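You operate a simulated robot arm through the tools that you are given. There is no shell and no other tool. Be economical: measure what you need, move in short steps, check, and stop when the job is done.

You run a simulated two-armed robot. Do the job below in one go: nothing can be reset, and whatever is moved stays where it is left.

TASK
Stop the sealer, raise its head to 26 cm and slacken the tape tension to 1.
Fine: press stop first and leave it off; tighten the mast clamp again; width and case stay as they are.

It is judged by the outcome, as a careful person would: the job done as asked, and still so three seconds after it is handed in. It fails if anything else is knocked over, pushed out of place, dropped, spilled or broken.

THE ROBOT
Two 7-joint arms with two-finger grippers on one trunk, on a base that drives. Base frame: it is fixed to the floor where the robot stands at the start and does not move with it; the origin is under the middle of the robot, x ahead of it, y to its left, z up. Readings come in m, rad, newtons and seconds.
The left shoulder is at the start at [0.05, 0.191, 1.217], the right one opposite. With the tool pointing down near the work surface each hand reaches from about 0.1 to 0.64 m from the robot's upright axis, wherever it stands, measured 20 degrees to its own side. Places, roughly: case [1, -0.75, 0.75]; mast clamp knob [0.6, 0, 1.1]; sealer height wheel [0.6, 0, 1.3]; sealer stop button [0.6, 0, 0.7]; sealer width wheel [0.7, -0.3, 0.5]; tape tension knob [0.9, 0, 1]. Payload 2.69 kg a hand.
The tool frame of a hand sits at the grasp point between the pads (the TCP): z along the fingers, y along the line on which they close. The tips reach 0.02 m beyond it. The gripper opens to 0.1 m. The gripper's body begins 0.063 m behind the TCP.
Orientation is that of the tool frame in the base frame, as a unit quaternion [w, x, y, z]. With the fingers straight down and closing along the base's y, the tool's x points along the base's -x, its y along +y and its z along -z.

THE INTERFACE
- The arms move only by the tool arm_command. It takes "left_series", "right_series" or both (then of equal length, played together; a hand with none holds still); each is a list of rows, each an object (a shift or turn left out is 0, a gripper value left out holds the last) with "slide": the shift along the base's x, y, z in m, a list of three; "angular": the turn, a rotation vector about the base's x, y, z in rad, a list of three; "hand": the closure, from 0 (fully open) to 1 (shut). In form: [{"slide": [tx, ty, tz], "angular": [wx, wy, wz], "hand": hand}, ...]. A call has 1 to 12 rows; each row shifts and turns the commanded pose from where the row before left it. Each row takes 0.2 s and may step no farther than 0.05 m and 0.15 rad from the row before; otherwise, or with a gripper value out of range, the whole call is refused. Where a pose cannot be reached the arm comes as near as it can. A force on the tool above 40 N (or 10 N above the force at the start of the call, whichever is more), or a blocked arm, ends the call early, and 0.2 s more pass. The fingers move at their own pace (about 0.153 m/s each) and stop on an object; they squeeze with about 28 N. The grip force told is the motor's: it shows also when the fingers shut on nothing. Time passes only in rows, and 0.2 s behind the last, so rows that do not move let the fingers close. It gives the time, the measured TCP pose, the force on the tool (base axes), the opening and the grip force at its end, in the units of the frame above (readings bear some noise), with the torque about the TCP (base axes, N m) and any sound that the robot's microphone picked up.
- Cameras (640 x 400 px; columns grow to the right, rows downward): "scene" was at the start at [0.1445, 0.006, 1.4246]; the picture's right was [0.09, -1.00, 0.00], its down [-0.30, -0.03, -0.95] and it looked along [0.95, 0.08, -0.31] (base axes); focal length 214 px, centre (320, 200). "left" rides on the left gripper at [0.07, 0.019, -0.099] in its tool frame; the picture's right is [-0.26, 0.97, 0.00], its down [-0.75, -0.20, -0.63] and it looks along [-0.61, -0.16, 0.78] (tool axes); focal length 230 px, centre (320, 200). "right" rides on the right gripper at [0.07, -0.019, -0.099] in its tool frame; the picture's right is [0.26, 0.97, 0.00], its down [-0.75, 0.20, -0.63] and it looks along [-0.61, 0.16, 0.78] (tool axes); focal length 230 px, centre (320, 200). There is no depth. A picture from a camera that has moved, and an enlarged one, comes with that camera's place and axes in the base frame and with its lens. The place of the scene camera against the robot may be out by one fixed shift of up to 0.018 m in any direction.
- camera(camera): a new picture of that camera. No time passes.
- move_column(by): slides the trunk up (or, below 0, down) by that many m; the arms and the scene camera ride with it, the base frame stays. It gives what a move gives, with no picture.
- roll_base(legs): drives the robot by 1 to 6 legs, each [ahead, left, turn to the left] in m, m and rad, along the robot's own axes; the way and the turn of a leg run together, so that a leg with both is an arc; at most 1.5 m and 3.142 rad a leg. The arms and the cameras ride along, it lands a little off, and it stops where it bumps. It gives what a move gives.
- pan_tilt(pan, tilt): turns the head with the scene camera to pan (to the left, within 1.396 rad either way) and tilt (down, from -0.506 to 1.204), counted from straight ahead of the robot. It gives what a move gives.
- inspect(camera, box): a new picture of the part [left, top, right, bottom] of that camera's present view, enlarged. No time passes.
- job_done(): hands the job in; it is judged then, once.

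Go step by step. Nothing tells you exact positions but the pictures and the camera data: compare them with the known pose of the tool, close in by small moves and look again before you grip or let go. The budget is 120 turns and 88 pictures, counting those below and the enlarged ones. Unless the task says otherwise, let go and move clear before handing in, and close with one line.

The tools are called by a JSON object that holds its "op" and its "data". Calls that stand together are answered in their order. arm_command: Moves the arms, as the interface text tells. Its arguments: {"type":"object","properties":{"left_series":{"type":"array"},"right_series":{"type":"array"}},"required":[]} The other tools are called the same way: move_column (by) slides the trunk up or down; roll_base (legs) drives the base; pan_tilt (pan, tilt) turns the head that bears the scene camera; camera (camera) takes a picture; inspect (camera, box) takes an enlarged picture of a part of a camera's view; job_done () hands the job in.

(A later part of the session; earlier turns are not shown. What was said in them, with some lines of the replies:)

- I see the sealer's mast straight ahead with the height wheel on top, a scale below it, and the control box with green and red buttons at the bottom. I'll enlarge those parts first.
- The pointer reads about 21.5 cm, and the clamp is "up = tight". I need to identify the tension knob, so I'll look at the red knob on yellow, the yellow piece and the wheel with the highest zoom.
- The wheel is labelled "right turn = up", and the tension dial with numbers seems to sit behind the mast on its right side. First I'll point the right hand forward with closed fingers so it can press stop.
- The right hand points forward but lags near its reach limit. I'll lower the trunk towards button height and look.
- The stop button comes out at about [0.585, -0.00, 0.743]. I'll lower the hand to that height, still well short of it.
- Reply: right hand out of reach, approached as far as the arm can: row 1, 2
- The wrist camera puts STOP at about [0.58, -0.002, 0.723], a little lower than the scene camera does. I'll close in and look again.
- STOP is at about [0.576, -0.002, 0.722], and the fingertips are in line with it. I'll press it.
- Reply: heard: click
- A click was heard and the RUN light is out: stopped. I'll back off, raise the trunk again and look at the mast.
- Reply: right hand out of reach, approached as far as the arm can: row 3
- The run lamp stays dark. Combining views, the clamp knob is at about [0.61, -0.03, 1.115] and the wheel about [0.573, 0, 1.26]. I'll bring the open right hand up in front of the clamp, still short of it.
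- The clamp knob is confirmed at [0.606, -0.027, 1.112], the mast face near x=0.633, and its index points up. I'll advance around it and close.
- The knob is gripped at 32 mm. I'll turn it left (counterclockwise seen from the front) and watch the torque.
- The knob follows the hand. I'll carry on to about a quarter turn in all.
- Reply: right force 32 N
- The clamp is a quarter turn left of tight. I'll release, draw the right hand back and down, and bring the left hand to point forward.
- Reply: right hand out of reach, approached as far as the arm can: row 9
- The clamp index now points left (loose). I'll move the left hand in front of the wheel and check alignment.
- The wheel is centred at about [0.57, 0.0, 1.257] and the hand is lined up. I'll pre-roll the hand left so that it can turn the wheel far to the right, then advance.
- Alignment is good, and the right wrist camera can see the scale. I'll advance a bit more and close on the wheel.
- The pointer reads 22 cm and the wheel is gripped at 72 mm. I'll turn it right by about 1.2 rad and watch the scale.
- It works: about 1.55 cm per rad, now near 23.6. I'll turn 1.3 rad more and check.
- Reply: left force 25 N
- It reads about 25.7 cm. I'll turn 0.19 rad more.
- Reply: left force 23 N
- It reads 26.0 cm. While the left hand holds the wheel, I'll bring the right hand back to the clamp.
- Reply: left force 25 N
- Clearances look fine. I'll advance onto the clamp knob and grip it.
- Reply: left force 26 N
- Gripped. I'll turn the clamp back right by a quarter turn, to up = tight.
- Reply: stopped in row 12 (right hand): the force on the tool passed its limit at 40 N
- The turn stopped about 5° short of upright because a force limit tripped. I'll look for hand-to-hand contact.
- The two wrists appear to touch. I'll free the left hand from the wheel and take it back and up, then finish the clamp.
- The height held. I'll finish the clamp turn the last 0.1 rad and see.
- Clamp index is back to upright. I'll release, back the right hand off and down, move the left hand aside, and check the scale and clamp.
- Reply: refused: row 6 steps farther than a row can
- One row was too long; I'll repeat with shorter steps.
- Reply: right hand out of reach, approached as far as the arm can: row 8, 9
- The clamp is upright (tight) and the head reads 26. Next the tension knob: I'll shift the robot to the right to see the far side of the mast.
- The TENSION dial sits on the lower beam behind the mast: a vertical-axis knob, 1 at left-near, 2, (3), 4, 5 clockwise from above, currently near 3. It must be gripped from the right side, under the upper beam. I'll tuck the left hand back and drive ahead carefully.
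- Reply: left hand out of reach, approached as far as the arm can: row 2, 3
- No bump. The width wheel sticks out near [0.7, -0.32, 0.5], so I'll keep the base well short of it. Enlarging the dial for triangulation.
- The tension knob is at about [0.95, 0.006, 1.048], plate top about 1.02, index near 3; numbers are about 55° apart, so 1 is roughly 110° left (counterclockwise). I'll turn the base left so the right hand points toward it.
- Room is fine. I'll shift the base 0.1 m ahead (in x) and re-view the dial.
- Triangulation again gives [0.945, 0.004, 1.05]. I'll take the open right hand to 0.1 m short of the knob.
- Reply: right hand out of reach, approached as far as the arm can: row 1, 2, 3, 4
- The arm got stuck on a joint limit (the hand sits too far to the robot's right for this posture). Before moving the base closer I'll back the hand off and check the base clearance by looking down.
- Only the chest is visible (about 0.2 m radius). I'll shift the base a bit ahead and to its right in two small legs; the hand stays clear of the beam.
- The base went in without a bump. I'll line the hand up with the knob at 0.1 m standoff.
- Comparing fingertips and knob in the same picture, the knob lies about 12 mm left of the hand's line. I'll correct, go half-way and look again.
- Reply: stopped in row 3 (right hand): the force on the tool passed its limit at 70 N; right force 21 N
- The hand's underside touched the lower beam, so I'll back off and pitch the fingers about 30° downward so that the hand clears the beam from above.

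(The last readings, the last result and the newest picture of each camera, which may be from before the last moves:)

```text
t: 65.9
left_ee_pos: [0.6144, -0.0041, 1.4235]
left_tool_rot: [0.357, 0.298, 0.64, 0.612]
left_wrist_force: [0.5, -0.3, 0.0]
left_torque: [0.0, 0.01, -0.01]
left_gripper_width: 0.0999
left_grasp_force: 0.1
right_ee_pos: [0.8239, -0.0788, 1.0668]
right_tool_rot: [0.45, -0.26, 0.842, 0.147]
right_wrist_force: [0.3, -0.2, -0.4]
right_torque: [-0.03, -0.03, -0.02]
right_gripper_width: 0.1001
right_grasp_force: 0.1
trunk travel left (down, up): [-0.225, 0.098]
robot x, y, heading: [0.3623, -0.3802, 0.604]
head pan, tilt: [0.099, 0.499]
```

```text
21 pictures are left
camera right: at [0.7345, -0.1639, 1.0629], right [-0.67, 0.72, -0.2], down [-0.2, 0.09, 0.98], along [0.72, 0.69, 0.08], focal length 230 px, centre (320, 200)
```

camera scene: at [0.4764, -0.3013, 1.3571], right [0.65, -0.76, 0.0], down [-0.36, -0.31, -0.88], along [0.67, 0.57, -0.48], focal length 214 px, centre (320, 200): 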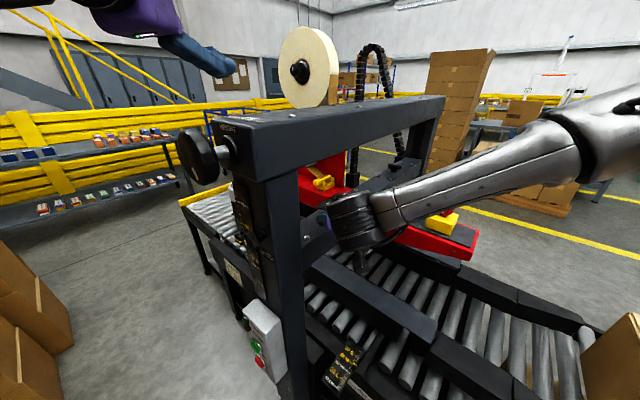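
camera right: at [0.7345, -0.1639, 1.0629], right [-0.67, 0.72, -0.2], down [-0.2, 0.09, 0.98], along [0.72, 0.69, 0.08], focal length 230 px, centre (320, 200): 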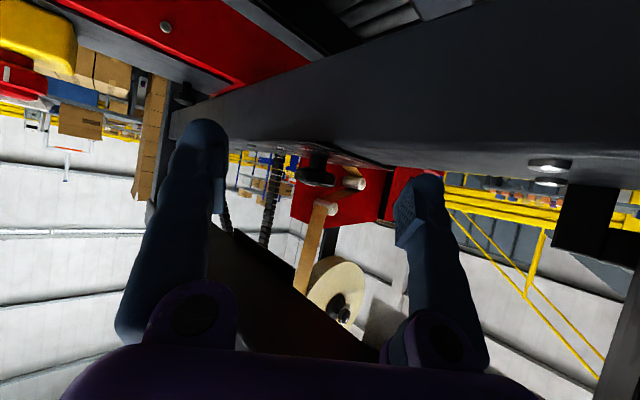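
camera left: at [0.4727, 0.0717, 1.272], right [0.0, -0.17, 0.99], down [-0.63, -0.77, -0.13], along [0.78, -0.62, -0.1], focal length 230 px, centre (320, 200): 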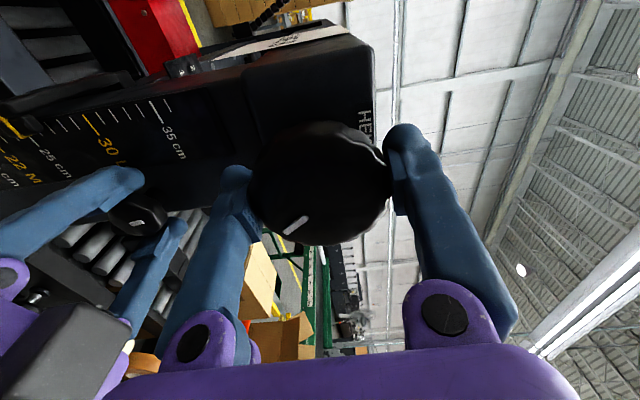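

The wrist camera now sees the knob: it is on a ray giving about [0.934, 0.011, 1.056]. I'll move two thirds of the way and look again.

{"op": "arm_command", "data": {"right_series": [{"slide": [0.025, 0.0215, 0]}, {"slide": [0.025, 0.0215, -0.003]}, {"slide": [0.02, 0.016, -0.003]}, {}]}}

{"op": "camera", "data": {"camera": "right"}}

{"op": "inspect", "data": {"camera": "scene", "box": [300, 170, 396, 230]}}

```text
t: 66.9
left_ee_pos: [0.6136, -0.0029, 1.4235]
left_tool_rot: [0.357, 0.299, 0.639, 0.612]
left_wrist_force: [-0.4, 0.0, -0.4]
left_torque: [0.01, -0.01, 0.02]
left_gripper_width: 0.1
left_grasp_force: 0.1
right_ee_pos: [0.895, -0.0215, 1.0592]
right_tool_rot: [0.45, -0.26, 0.841, 0.147]
right_wrist_force: [-0.3, 0.2, -0.3]
right_torque: [-0.03, 0.02, 0.04]
right_gripper_width: 0.0999
right_grasp_force: 0.1
trunk travel left (down, up): [-0.225, 0.098]
robot x, y, heading: [0.3637, -0.382, 0.607]
head pan, tilt: [0.099, 0.499]
```

```text
20 pictures are left
camera right: at [0.8042, -0.1065, 1.0555], right [-0.67, 0.72, -0.2], down [-0.2, 0.09, 0.98], along [0.72, 0.69, 0.08], focal length 230 px, centre (320, 200)
```

right: 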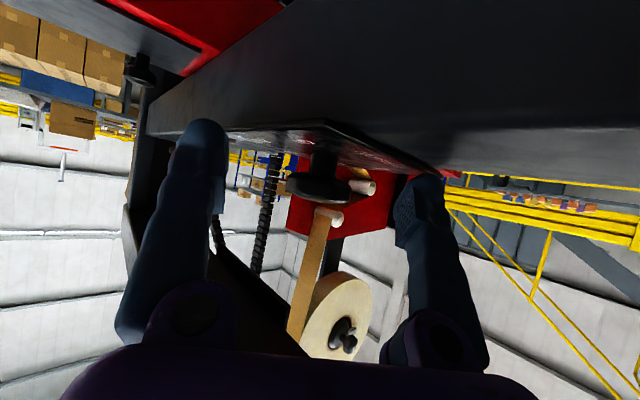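

```text
6.67 times, centred on (348, 200) of scene
camera zoom: at [0.4761, -0.3015, 1.3572], right [0.65, -0.76, 0.0], down [-0.36, -0.31, -0.88], along [0.67, 0.57, -0.48], focal length 1430 px, centre (133, 200)
```

zoom: 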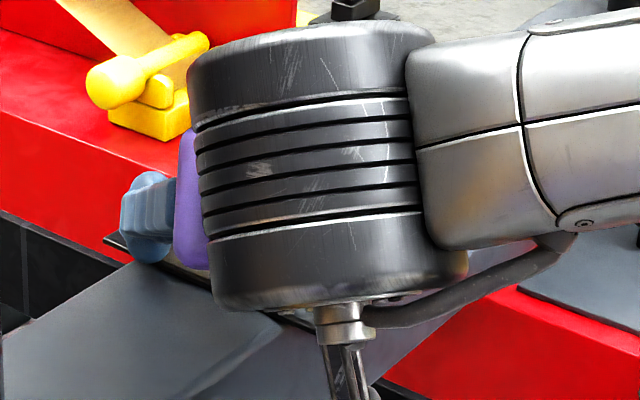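

The knob lies right on the line of the grasp point as seen by the wrist camera. I'll advance 35 mm along that ray.

{"op": "arm_command", "data": {"right_series": [{"slide": [0.013, 0.012, 0]}, {"slide": [0.0128, 0.0117, 0]}, {}]}}

{"op": "camera", "data": {"camera": "right"}}

```text
t: 67.7
left_ee_pos: [0.6142, -0.0036, 1.4242]
left_tool_rot: [0.357, 0.299, 0.64, 0.612]
left_wrist_force: [0.9, 0.7, -0.2]
left_torque: [0.01, -0.01, -0.01]
left_gripper_width: 0.0998
left_grasp_force: 0.1
right_ee_pos: [0.9214, 0.003, 1.0603]
right_tool_rot: [0.451, -0.26, 0.841, 0.148]
right_wrist_force: [-0.3, 0.1, 0.8]
right_torque: [0.05, 0.01, -0.04]
right_gripper_width: 0.0999
right_grasp_force: 0.0
trunk travel left (down, up): [-0.225, 0.098]
robot x, y, heading: [0.3653, -0.3824, 0.607]
head pan, tilt: [0.099, 0.499]
```

```text
18 pictures are left
camera right: at [0.8308, -0.0817, 1.0563], right [-0.67, 0.72, -0.2], down [-0.2, 0.09, 0.98], along [0.72, 0.69, 0.08], focal length 230 px, centre (320, 200)
```

right: 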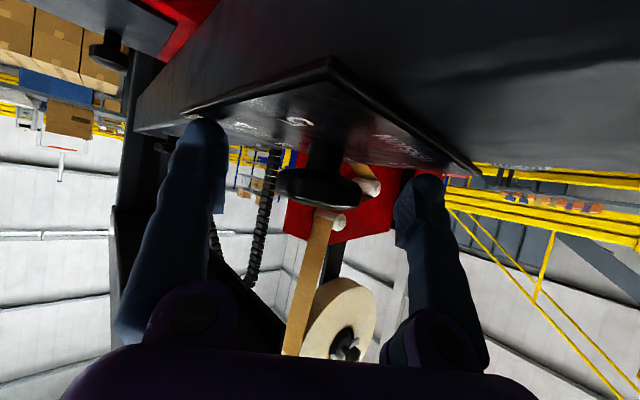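

The knob is centred between the fingers, but its depth is uncertain. I'll yaw the open hand +0.3 rad about the grasp point: if the knob stays centred in the picture, the depth is right.

{"op": "arm_command", "data": {"right_series": [{"angular": [0, 0, 0.1]}, {"angular": [0, 0, 0.1]}, {"angular": [0, 0, 0.1]}, {}]}}

{"op": "camera", "data": {"camera": "right"}}

```text
t: 68.7
left_ee_pos: [0.6136, -0.0022, 1.4232]
left_tool_rot: [0.357, 0.299, 0.639, 0.612]
left_wrist_force: [-0.7, 0.6, -0.3]
left_torque: [0.01, -0.04, 0.0]
left_gripper_width: 0.0998
left_grasp_force: 0.1
right_ee_pos: [0.9217, 0.0032, 1.0589]
right_tool_rot: [0.425, -0.383, 0.792, 0.213]
right_wrist_force: [0.0, -0.7, 0.4]
right_torque: [0.0, 0.0, -0.01]
right_gripper_width: 0.1
right_grasp_force: 0.0
trunk travel left (down, up): [-0.225, 0.098]
robot x, y, heading: [0.3634, -0.3803, 0.603]
head pan, tilt: [0.099, 0.499]
```

```text
17 pictures are left
camera right: at [0.8596, -0.104, 1.0565], right [-0.85, 0.48, -0.2], down [-0.22, 0.03, 0.98], along [0.48, 0.87, 0.08], focal length 230 px, centre (320, 200)
```

right: 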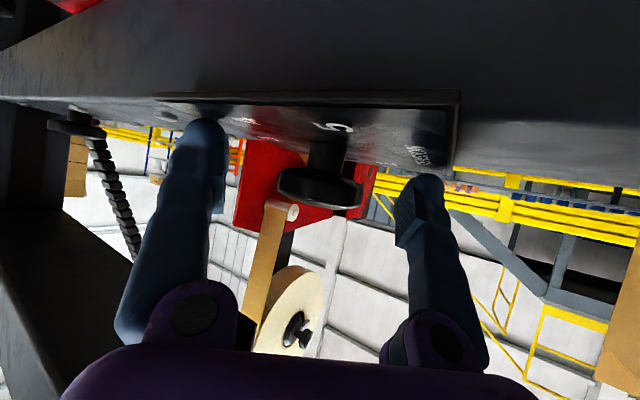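

The knob stayed centred, so the depth is right: knob at [0.921, 0.003, 1.059], and the yaw is free. I'll yaw back and close on it.

{"op": "arm_command", "data": {"right_series": [{"angular": [0, 0, -0.1]}, {"angular": [0, 0, -0.1]}, {"angular": [0, 0, -0.1]}, {}, {"hand": 1}, {}, {}]}}

```text
t: 70.3
left_ee_pos: [0.6146, -0.0045, 1.4243]
left_tool_rot: [0.356, 0.3, 0.639, 0.612]
left_wrist_force: [0.0, -0.2, -0.1]
left_torque: [-0.02, -0.01, 0.0]
left_gripper_width: 0.1
left_grasp_force: 0.1
right_ee_pos: [0.9224, 0.0023, 1.06]
right_tool_rot: [0.451, -0.259, 0.842, 0.147]
right_wrist_force: [4.2, -4.2, -0.2]
right_torque: [-0.16, -0.13, 0.03]
right_gripper_width: 0.0379
right_grasp_force: 45.0
trunk travel left (down, up): [-0.225, 0.098]
robot x, y, heading: [0.3618, -0.3801, 0.603]
head pan, tilt: [0.099, 0.499]
```

Gripped at 38 mm. I'll turn it left (counterclockwise from above) by 0.84 rad.

{"op": "arm_command", "data": {"right_series": [{"angular": [0, 0, 0.12]}, {"angular": [0, 0, 0.12]}, {"angular": [0, 0, 0.12]}, {"angular": [0, 0, 0.12]}, {"angular": [0, 0, 0.12]}, {"angular": [0, 0, 0.12]}, {"angular": [0, 0, 0.12]}, {}]}}

{"op": "camera", "data": {"camera": "right"}}

{"op": "inspect", "data": {"camera": "scene", "box": [290, 160, 420, 240]}}

```text
t: 72.1
left_ee_pos: [0.6129, -0.0017, 1.4244]
left_tool_rot: [0.356, 0.299, 0.639, 0.612]
left_wrist_force: [0.5, -0.3, -0.5]
left_torque: [0.01, -0.05, 0.0]
left_gripper_width: 0.1002
left_grasp_force: 0.0
right_ee_pos: [0.9202, 0.0063, 1.06]
right_tool_rot: [0.351, -0.581, 0.662, 0.319]
right_wrist_force: [-8.5, 0.7, -3.3]
right_torque: [0.1, 0.68, -0.04]
right_gripper_width: 0.0374
right_grasp_force: 44.8
trunk travel left (down, up): [-0.225, 0.098]
robot x, y, heading: [0.3634, -0.3822, 0.602]
head pan, tilt: [0.099, 0.499]
```

```text
16 pictures are left
camera right: at [0.9219, -0.1185, 1.0568], right [-0.98, -0.02, -0.2], down [-0.2, -0.09, 0.98], along [-0.04, 1.0, 0.08], focal length 230 px, centre (320, 200)
```

right: 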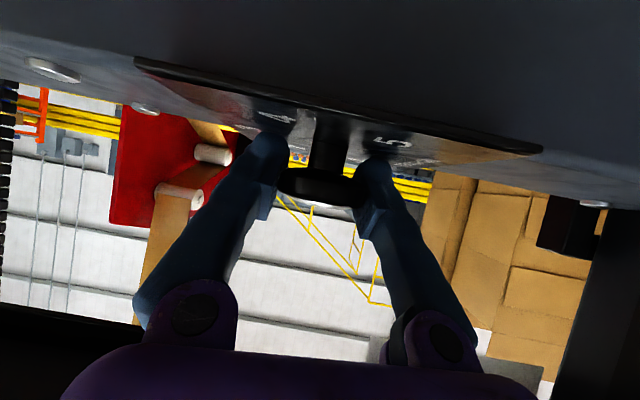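

```text
4.92 times, centred on (355, 200) of scene
camera zoom: at [0.4756, -0.301, 1.3571], right [0.65, -0.76, 0.0], down [-0.36, -0.31, -0.88], along [0.67, 0.57, -0.48], focal length 1056 px, centre (148, 200)
```

zoom: 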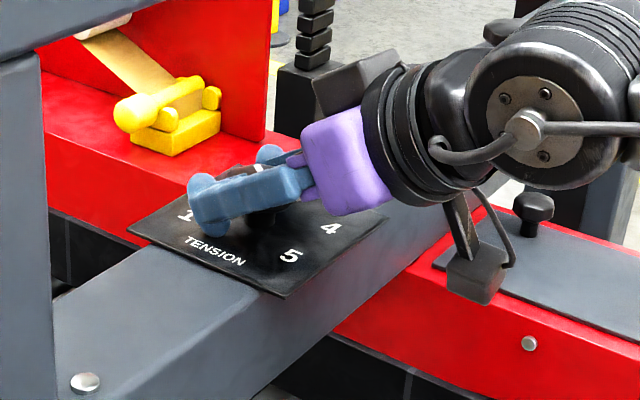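

The knob followed by 48°. I'll open the fingers and look at the index from the scene camera.

{"op": "arm_command", "data": {"right_series": [{"hand": 0}, {}, {}]}}

{"op": "inspect", "data": {"camera": "scene", "box": [310, 180, 374, 220]}}

```text
t: 72.9
left_ee_pos: [0.6153, -0.0038, 1.4246]
left_tool_rot: [0.357, 0.299, 0.639, 0.612]
left_wrist_force: [0.7, -0.5, -0.5]
left_torque: [-0.02, 0.0, 0.01]
left_gripper_width: 0.1002
left_grasp_force: 0.0
right_ee_pos: [0.9219, 0.0046, 1.0604]
right_tool_rot: [0.351, -0.581, 0.662, 0.318]
right_wrist_force: [-0.5, 0.3, -0.3]
right_torque: [0.02, -0.02, 0.0]
right_gripper_width: 0.0998
right_grasp_force: 0.0
trunk travel left (down, up): [-0.225, 0.098]
robot x, y, heading: [0.3647, -0.3838, 0.599]
head pan, tilt: [0.099, 0.499]
```

```text
10.00 times, centred on (342, 200) of scene
camera zoom: at [0.4764, -0.3013, 1.3571], right [0.65, -0.76, 0.0], down [-0.36, -0.31, -0.88], along [0.67, 0.57, -0.48], focal length 2145 px, centre (100, 200)
```

zoom: 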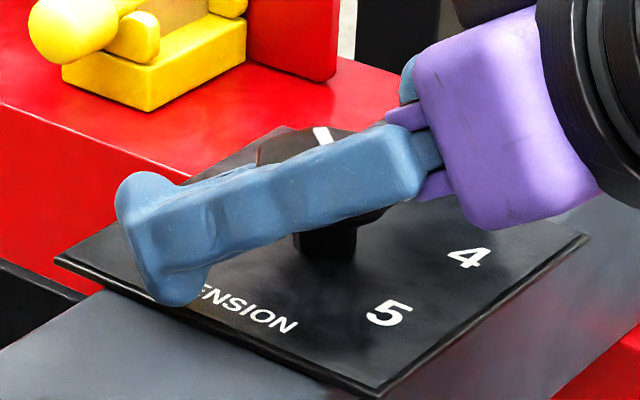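

The index reading is ambiguous with the finger in the way. I'll draw the open hand straight back (to -y) and take a clear view.

{"op": "arm_command", "data": {"right_series": [{"slide": [-0.005, -0.045, 0.015]}, {"slide": [-0.005, -0.045, 0.015]}, {}]}}

{"op": "inspect", "data": {"camera": "scene", "box": [318, 182, 366, 212]}}

```text
t: 73.7
left_ee_pos: [0.6141, -0.0023, 1.4237]
left_tool_rot: [0.357, 0.298, 0.64, 0.612]
left_wrist_force: [-0.5, -0.6, -0.3]
left_torque: [0.0, 0.04, 0.02]
left_gripper_width: 0.0999
left_grasp_force: 0.1
right_ee_pos: [0.9123, -0.0844, 1.0904]
right_tool_rot: [0.352, -0.58, 0.663, 0.317]
right_wrist_force: [-0.5, -0.1, 0.6]
right_torque: [0.02, 0.01, 0.01]
right_gripper_width: 0.0999
right_grasp_force: 0.0
trunk travel left (down, up): [-0.225, 0.098]
robot x, y, heading: [0.3641, -0.3838, 0.6]
head pan, tilt: [0.099, 0.499]
```

```text
13.33 times, centred on (342, 197) of scene
camera zoom: at [0.4764, -0.3007, 1.3571], right [0.65, -0.76, 0.0], down [-0.36, -0.31, -0.88], along [0.67, 0.57, -0.48], focal length 2860 px, centre (27, 240)
```

zoom: 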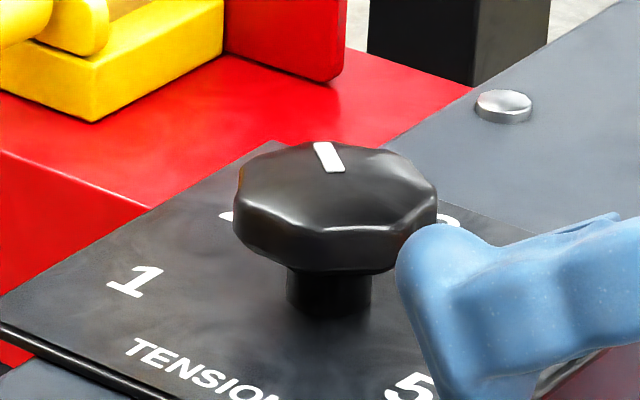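

Clear view: the index is at about 48°, near 2, so the knob did follow. The numbers are about 60° apart, so 1 is at about 120° and 72° remain. I'll return, yaw back with open fingers, and regrip.

{"op": "arm_command", "data": {"right_series": [{"slide": [0.0045, 0.044, -0.015]}, {"slide": [0.0045, 0.044, -0.015]}, {}]}}

{"op": "arm_command", "data": {"right_series": [{"angular": [0, 0, -0.12]}, {"angular": [0, 0, -0.12]}, {"angular": [0, 0, -0.12]}, {"angular": [0, 0, -0.12]}, {"angular": [0, 0, -0.12]}, {"angular": [0, 0, -0.12]}, {"angular": [0, 0, -0.12]}, {}, {"hand": 1}, {}, {}]}}

{"op": "camera", "data": {"camera": "right"}}

```text
t: 74.5
left_ee_pos: [0.616, -0.003, 1.4252]
left_tool_rot: [0.357, 0.299, 0.64, 0.612]
left_wrist_force: [-0.9, -0.1, 0.4]
left_torque: [-0.03, 0.03, 0.02]
left_gripper_width: 0.1
left_grasp_force: 0.0
right_ee_pos: [0.9186, 0.0017, 1.0618]
right_tool_rot: [0.351, -0.581, 0.662, 0.318]
right_wrist_force: [1.0, 0.8, 0.3]
right_torque: [-0.02, 0.02, -0.01]
right_gripper_width: 0.1
right_grasp_force: 0.0
trunk travel left (down, up): [-0.225, 0.098]
robot x, y, heading: [0.3634, -0.3828, 0.606]
head pan, tilt: [0.099, 0.499]
```

```text
t: 76.9
left_ee_pos: [0.6141, -0.0026, 1.4234]
left_tool_rot: [0.356, 0.299, 0.64, 0.612]
left_wrist_force: [1.2, -0.1, 0.2]
left_torque: [0.02, -0.01, -0.02]
left_gripper_width: 0.1001
left_grasp_force: 0.1
right_ee_pos: [0.9208, 0.0009, 1.0614]
right_tool_rot: [0.451, -0.26, 0.841, 0.146]
right_wrist_force: [3.0, -3.0, 0.6]
right_torque: [-0.08, -0.12, 0.0]
right_gripper_width: 0.0383
right_grasp_force: 44.9
trunk travel left (down, up): [-0.225, 0.098]
robot x, y, heading: [0.3622, -0.3808, 0.602]
head pan, tilt: [0.099, 0.499]
```

```text
12 pictures are left
camera right: at [0.83, -0.0833, 1.0576], right [-0.67, 0.72, -0.2], down [-0.2, 0.09, 0.98], along [0.72, 0.69, 0.08], focal length 230 px, centre (320, 200)
```

right: 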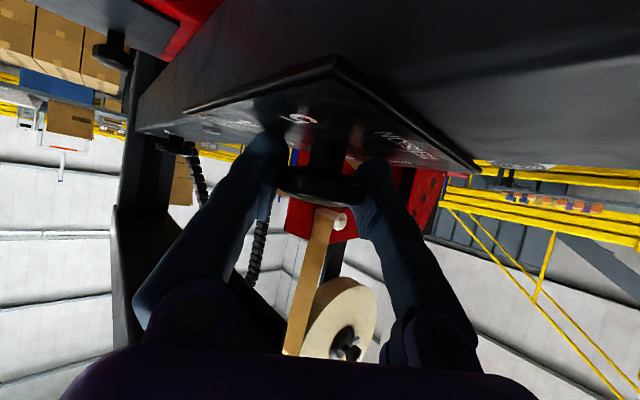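

Gripped again. I'll turn a further 0.84 rad left.

{"op": "arm_command", "data": {"right_series": [{"angular": [0, 0, 0.12]}, {"angular": [0, 0, 0.12]}, {"angular": [0, 0, 0.12]}, {"angular": [0, 0, 0.12]}, {"angular": [0, 0, 0.12]}, {"angular": [0, 0, 0.12]}, {"angular": [0, 0, 0.12]}, {}]}}

{"op": "arm_command", "data": {"right_series": [{"hand": 0}, {}, {}, {"slide": [-0.005, -0.045, 0.015]}, {"slide": [-0.005, -0.045, 0.015]}, {}]}}

{"op": "inspect", "data": {"camera": "scene", "box": [318, 182, 366, 212]}}

```text
t: 78.7
left_ee_pos: [0.6143, -0.0034, 1.4244]
left_tool_rot: [0.357, 0.299, 0.639, 0.612]
left_wrist_force: [-0.3, 0.5, 0.4]
left_torque: [0.0, -0.02, 0.0]
left_gripper_width: 0.1001
left_grasp_force: 0.1
right_ee_pos: [0.919, 0.0025, 1.0614]
right_tool_rot: [0.352, -0.579, 0.663, 0.318]
right_wrist_force: [0.0, 0.7, 3.4]
right_torque: [0.09, 0.4, 0.02]
right_gripper_width: 0.0378
right_grasp_force: 45.1
trunk travel left (down, up): [-0.225, 0.098]
robot x, y, heading: [0.3645, -0.3791, 0.605]
head pan, tilt: [0.099, 0.499]
```

```text
t: 80.1
left_ee_pos: [0.6148, -0.0027, 1.423]
left_tool_rot: [0.357, 0.299, 0.639, 0.612]
left_wrist_force: [-1.1, 0.3, 0.4]
left_torque: [0.0, 0.0, 0.02]
left_gripper_width: 0.1001
left_grasp_force: 0.1
right_ee_pos: [0.9093, -0.0873, 1.0893]
right_tool_rot: [0.352, -0.58, 0.663, 0.317]
right_wrist_force: [-1.1, 0.9, 0.2]
right_torque: [0.02, 0.01, -0.01]
right_gripper_width: 0.1
right_grasp_force: 0.2
trunk travel left (down, up): [-0.225, 0.098]
robot x, y, heading: [0.3601, -0.3806, 0.6]
head pan, tilt: [0.099, 0.499]
```

```text
13.33 times, centred on (342, 197) of scene
camera zoom: at [0.4764, -0.3007, 1.357], right [0.65, -0.76, 0.0], down [-0.36, -0.31, -0.88], along [0.67, 0.57, -0.48], focal length 2860 px, centre (27, 240)
```

zoom: 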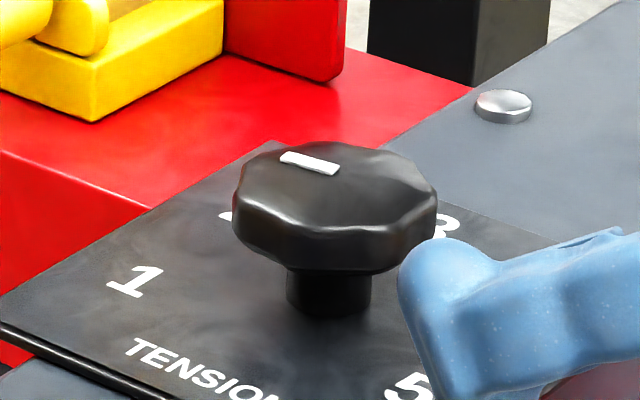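

Index is now at about 96°; ray-plane geometry puts "1" at 120° and "3" at 0°. About 0.41 rad remain: regrip and turn that much.

{"op": "arm_command", "data": {"right_series": [{"slide": [0.005, 0.045, -0.015]}, {"slide": [0.005, 0.046, -0.014]}, {}, {"angular": [0, 0, -0.14]}, {"angular": [0, 0, -0.14]}, {"angular": [0, 0, -0.135]}, {}, {"hand": 1}, {}, {}]}}

{"op": "arm_command", "data": {"right_series": [{"angular": [0, 0, 0.14]}, {"angular": [0, 0, 0.14]}, {"angular": [0, 0, 0.135]}, {}]}}

{"op": "arm_command", "data": {"right_series": [{"hand": 0}, {}, {}, {"slide": [-0.005, -0.045, 0.015]}, {"slide": [-0.005, -0.045, 0.015]}, {"slide": [-0.005, -0.04, 0.0]}, {}]}}

{"op": "inspect", "data": {"camera": "scene", "box": [318, 182, 366, 212]}}

```text
t: 82.3
left_ee_pos: [0.6145, -0.003, 1.4236]
left_tool_rot: [0.356, 0.298, 0.64, 0.612]
left_wrist_force: [-0.3, 0.2, -0.4]
left_torque: [0.0, -0.04, 0.0]
left_gripper_width: 0.0999
left_grasp_force: 0.1
right_ee_pos: [0.9203, 0.0021, 1.0621]
right_tool_rot: [0.41, -0.431, 0.768, 0.238]
right_wrist_force: [0.6, -0.6, -0.9]
right_torque: [0.06, -0.15, -0.01]
right_gripper_width: 0.0383
right_grasp_force: 44.8
trunk travel left (down, up): [-0.225, 0.098]
robot x, y, heading: [0.3653, -0.3809, 0.604]
head pan, tilt: [0.099, 0.499]
```

```text
t: 83.3
left_ee_pos: [0.6144, -0.0041, 1.4236]
left_tool_rot: [0.357, 0.3, 0.639, 0.612]
left_wrist_force: [0.1, 0.4, -0.5]
left_torque: [0.0, -0.04, -0.04]
left_gripper_width: 0.1002
left_grasp_force: 0.0
right_ee_pos: [0.9193, 0.0027, 1.0621]
right_tool_rot: [0.351, -0.58, 0.662, 0.318]
right_wrist_force: [-2.7, -0.3, 2.5]
right_torque: [-0.31, 0.64, -0.79]
right_gripper_width: 0.0376
right_grasp_force: 44.4
trunk travel left (down, up): [-0.225, 0.098]
robot x, y, heading: [0.3601, -0.3796, 0.601]
head pan, tilt: [0.099, 0.499]
```

```text
t: 84.9
left_ee_pos: [0.6138, -0.0019, 1.4241]
left_tool_rot: [0.356, 0.299, 0.64, 0.612]
left_wrist_force: [-0.3, 0.6, -0.1]
left_torque: [0.02, 0.0, -0.02]
left_gripper_width: 0.0998
left_grasp_force: 0.1
right_ee_pos: [0.9058, -0.1278, 1.089]
right_tool_rot: [0.351, -0.581, 0.662, 0.317]
right_wrist_force: [-0.2, 0.5, -1.0]
right_torque: [-0.02, 0.02, -0.01]
right_gripper_width: 0.1001
right_grasp_force: 0.0
trunk travel left (down, up): [-0.225, 0.098]
robot x, y, heading: [0.3641, -0.3802, 0.605]
head pan, tilt: [0.099, 0.499]
```

```text
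13.33 times, centred on (342, 197) of scene
camera zoom: at [0.4763, -0.3004, 1.357], right [0.65, -0.76, 0.0], down [-0.36, -0.31, -0.88], along [0.67, 0.57, -0.48], focal length 2860 px, centre (27, 240)
```

zoom: 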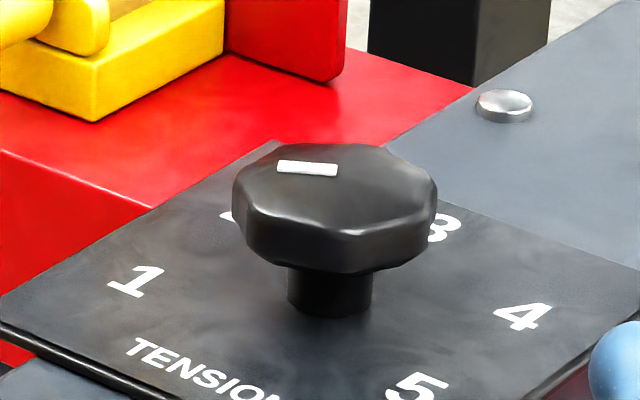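

Index now points at 1 (120.7° by ray-plane geometry, with resistance felt at the end). I'll back the robot away and verify everything.

{"op": "roll_base", "data": {"legs": [[-0.12, -0.05, 0], [-0.25, 0, 0]]}}

{"op": "pan_tilt", "data": {"pan": 0.1, "tilt": 0.4}}

{"op": "camera", "data": {"camera": "scene"}}

```text
t: 87.6
left_ee_pos: [0.3417, -0.252, 1.423]
left_tool_rot: [0.358, 0.3, 0.639, 0.611]
left_wrist_force: [0.5, 0.1, -0.4]
left_torque: [-0.01, 0.0, 0.04]
left_gripper_width: 0.0998
left_grasp_force: 0.0
right_ee_pos: [0.6336, -0.379, 1.0901]
right_tool_rot: [0.353, -0.578, 0.664, 0.316]
right_wrist_force: [0.1, 0.2, 0.0]
right_torque: [-0.01, 0.0, 0.02]
right_gripper_width: 0.1002
right_grasp_force: 0.0
trunk travel left (down, up): [-0.225, 0.098]
robot x, y, heading: [0.0919, -0.6313, 0.599]
head pan, tilt: [0.099, 0.499]
```

```text
t: 88.3
left_ee_pos: [0.3418, -0.2522, 1.4234]
left_tool_rot: [0.357, 0.299, 0.64, 0.611]
left_wrist_force: [0.2, -0.4, 0.0]
left_torque: [0.01, 0.03, -0.02]
left_gripper_width: 0.1002
left_grasp_force: 0.0
right_ee_pos: [0.6336, -0.3794, 1.0882]
right_tool_rot: [0.351, -0.58, 0.663, 0.317]
right_wrist_force: [-0.1, -0.1, 0.3]
right_torque: [-0.03, 0.03, 0.03]
right_gripper_width: 0.1
right_grasp_force: 0.1
trunk travel left (down, up): [-0.225, 0.098]
robot x, y, heading: [0.0894, -0.6293, 0.601]
head pan, tilt: [0.099, 0.4]
```

```text
9 pictures are left
camera scene: at [0.2047, -0.5488, 1.3662], right [0.64, -0.76, 0.0], down [-0.3, -0.25, -0.92], along [0.7, 0.59, -0.39], focal length 214 px, centre (320, 200)
```

scene: 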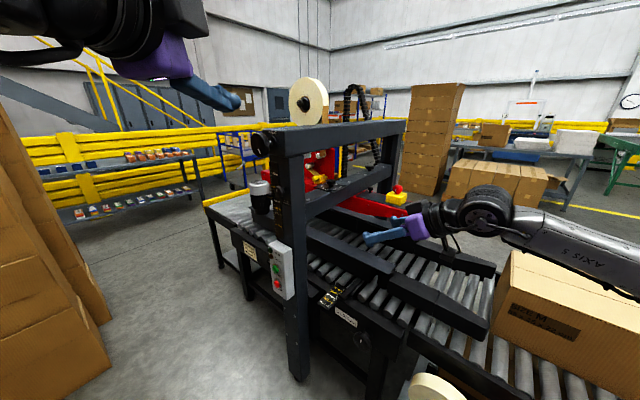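

Everything stands in place. I'll check the scale, clamp, lamps and width scale enlarged.

{"op": "inspect", "data": {"camera": "scene", "box": [250, 130, 310, 210]}}

{"op": "inspect", "data": {"camera": "scene", "box": [255, 230, 375, 350]}}

```text
5.00 times, centred on (280, 170) of scene
camera zoom: at [0.2047, -0.5488, 1.3662], right [0.64, -0.76, 0.0], down [-0.3, -0.25, -0.92], along [0.7, 0.59, -0.39], focal length 1072 px, centre (520, 350)
```

zoom: 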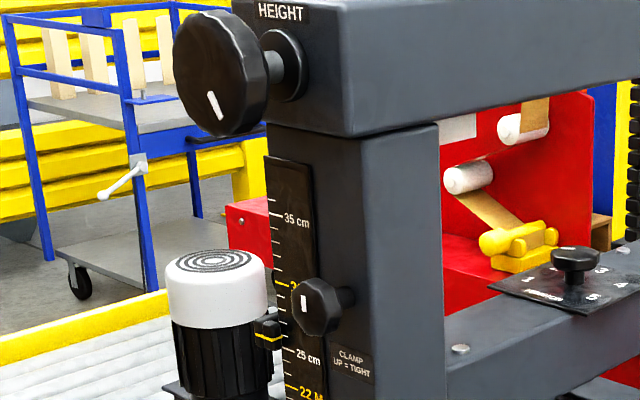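

```text
3.33 times, centred on (315, 290) of scene
camera zoom: at [0.2047, -0.5488, 1.3662], right [0.64, -0.76, 0.0], down [-0.3, -0.25, -0.92], along [0.7, 0.59, -0.39], focal length 715 px, centre (337, -100)
```

zoom: 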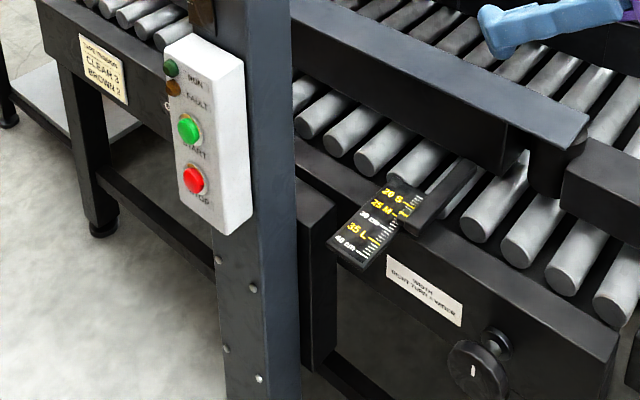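

The lamps are off, the clamp index is up, the head pointer is at 26 cm, tension is at 1, and the width scale and case are as they were. Both hands are clear, so I'm handing in.

{"op": "job_done", "data": {}}

```text
The job is handed in.
```

The job is handed in: the sealer was stopped first and is still off. The head is at 26 cm with the mast clamp tight again, the tape tension is at 1, and the width and case are as they were.
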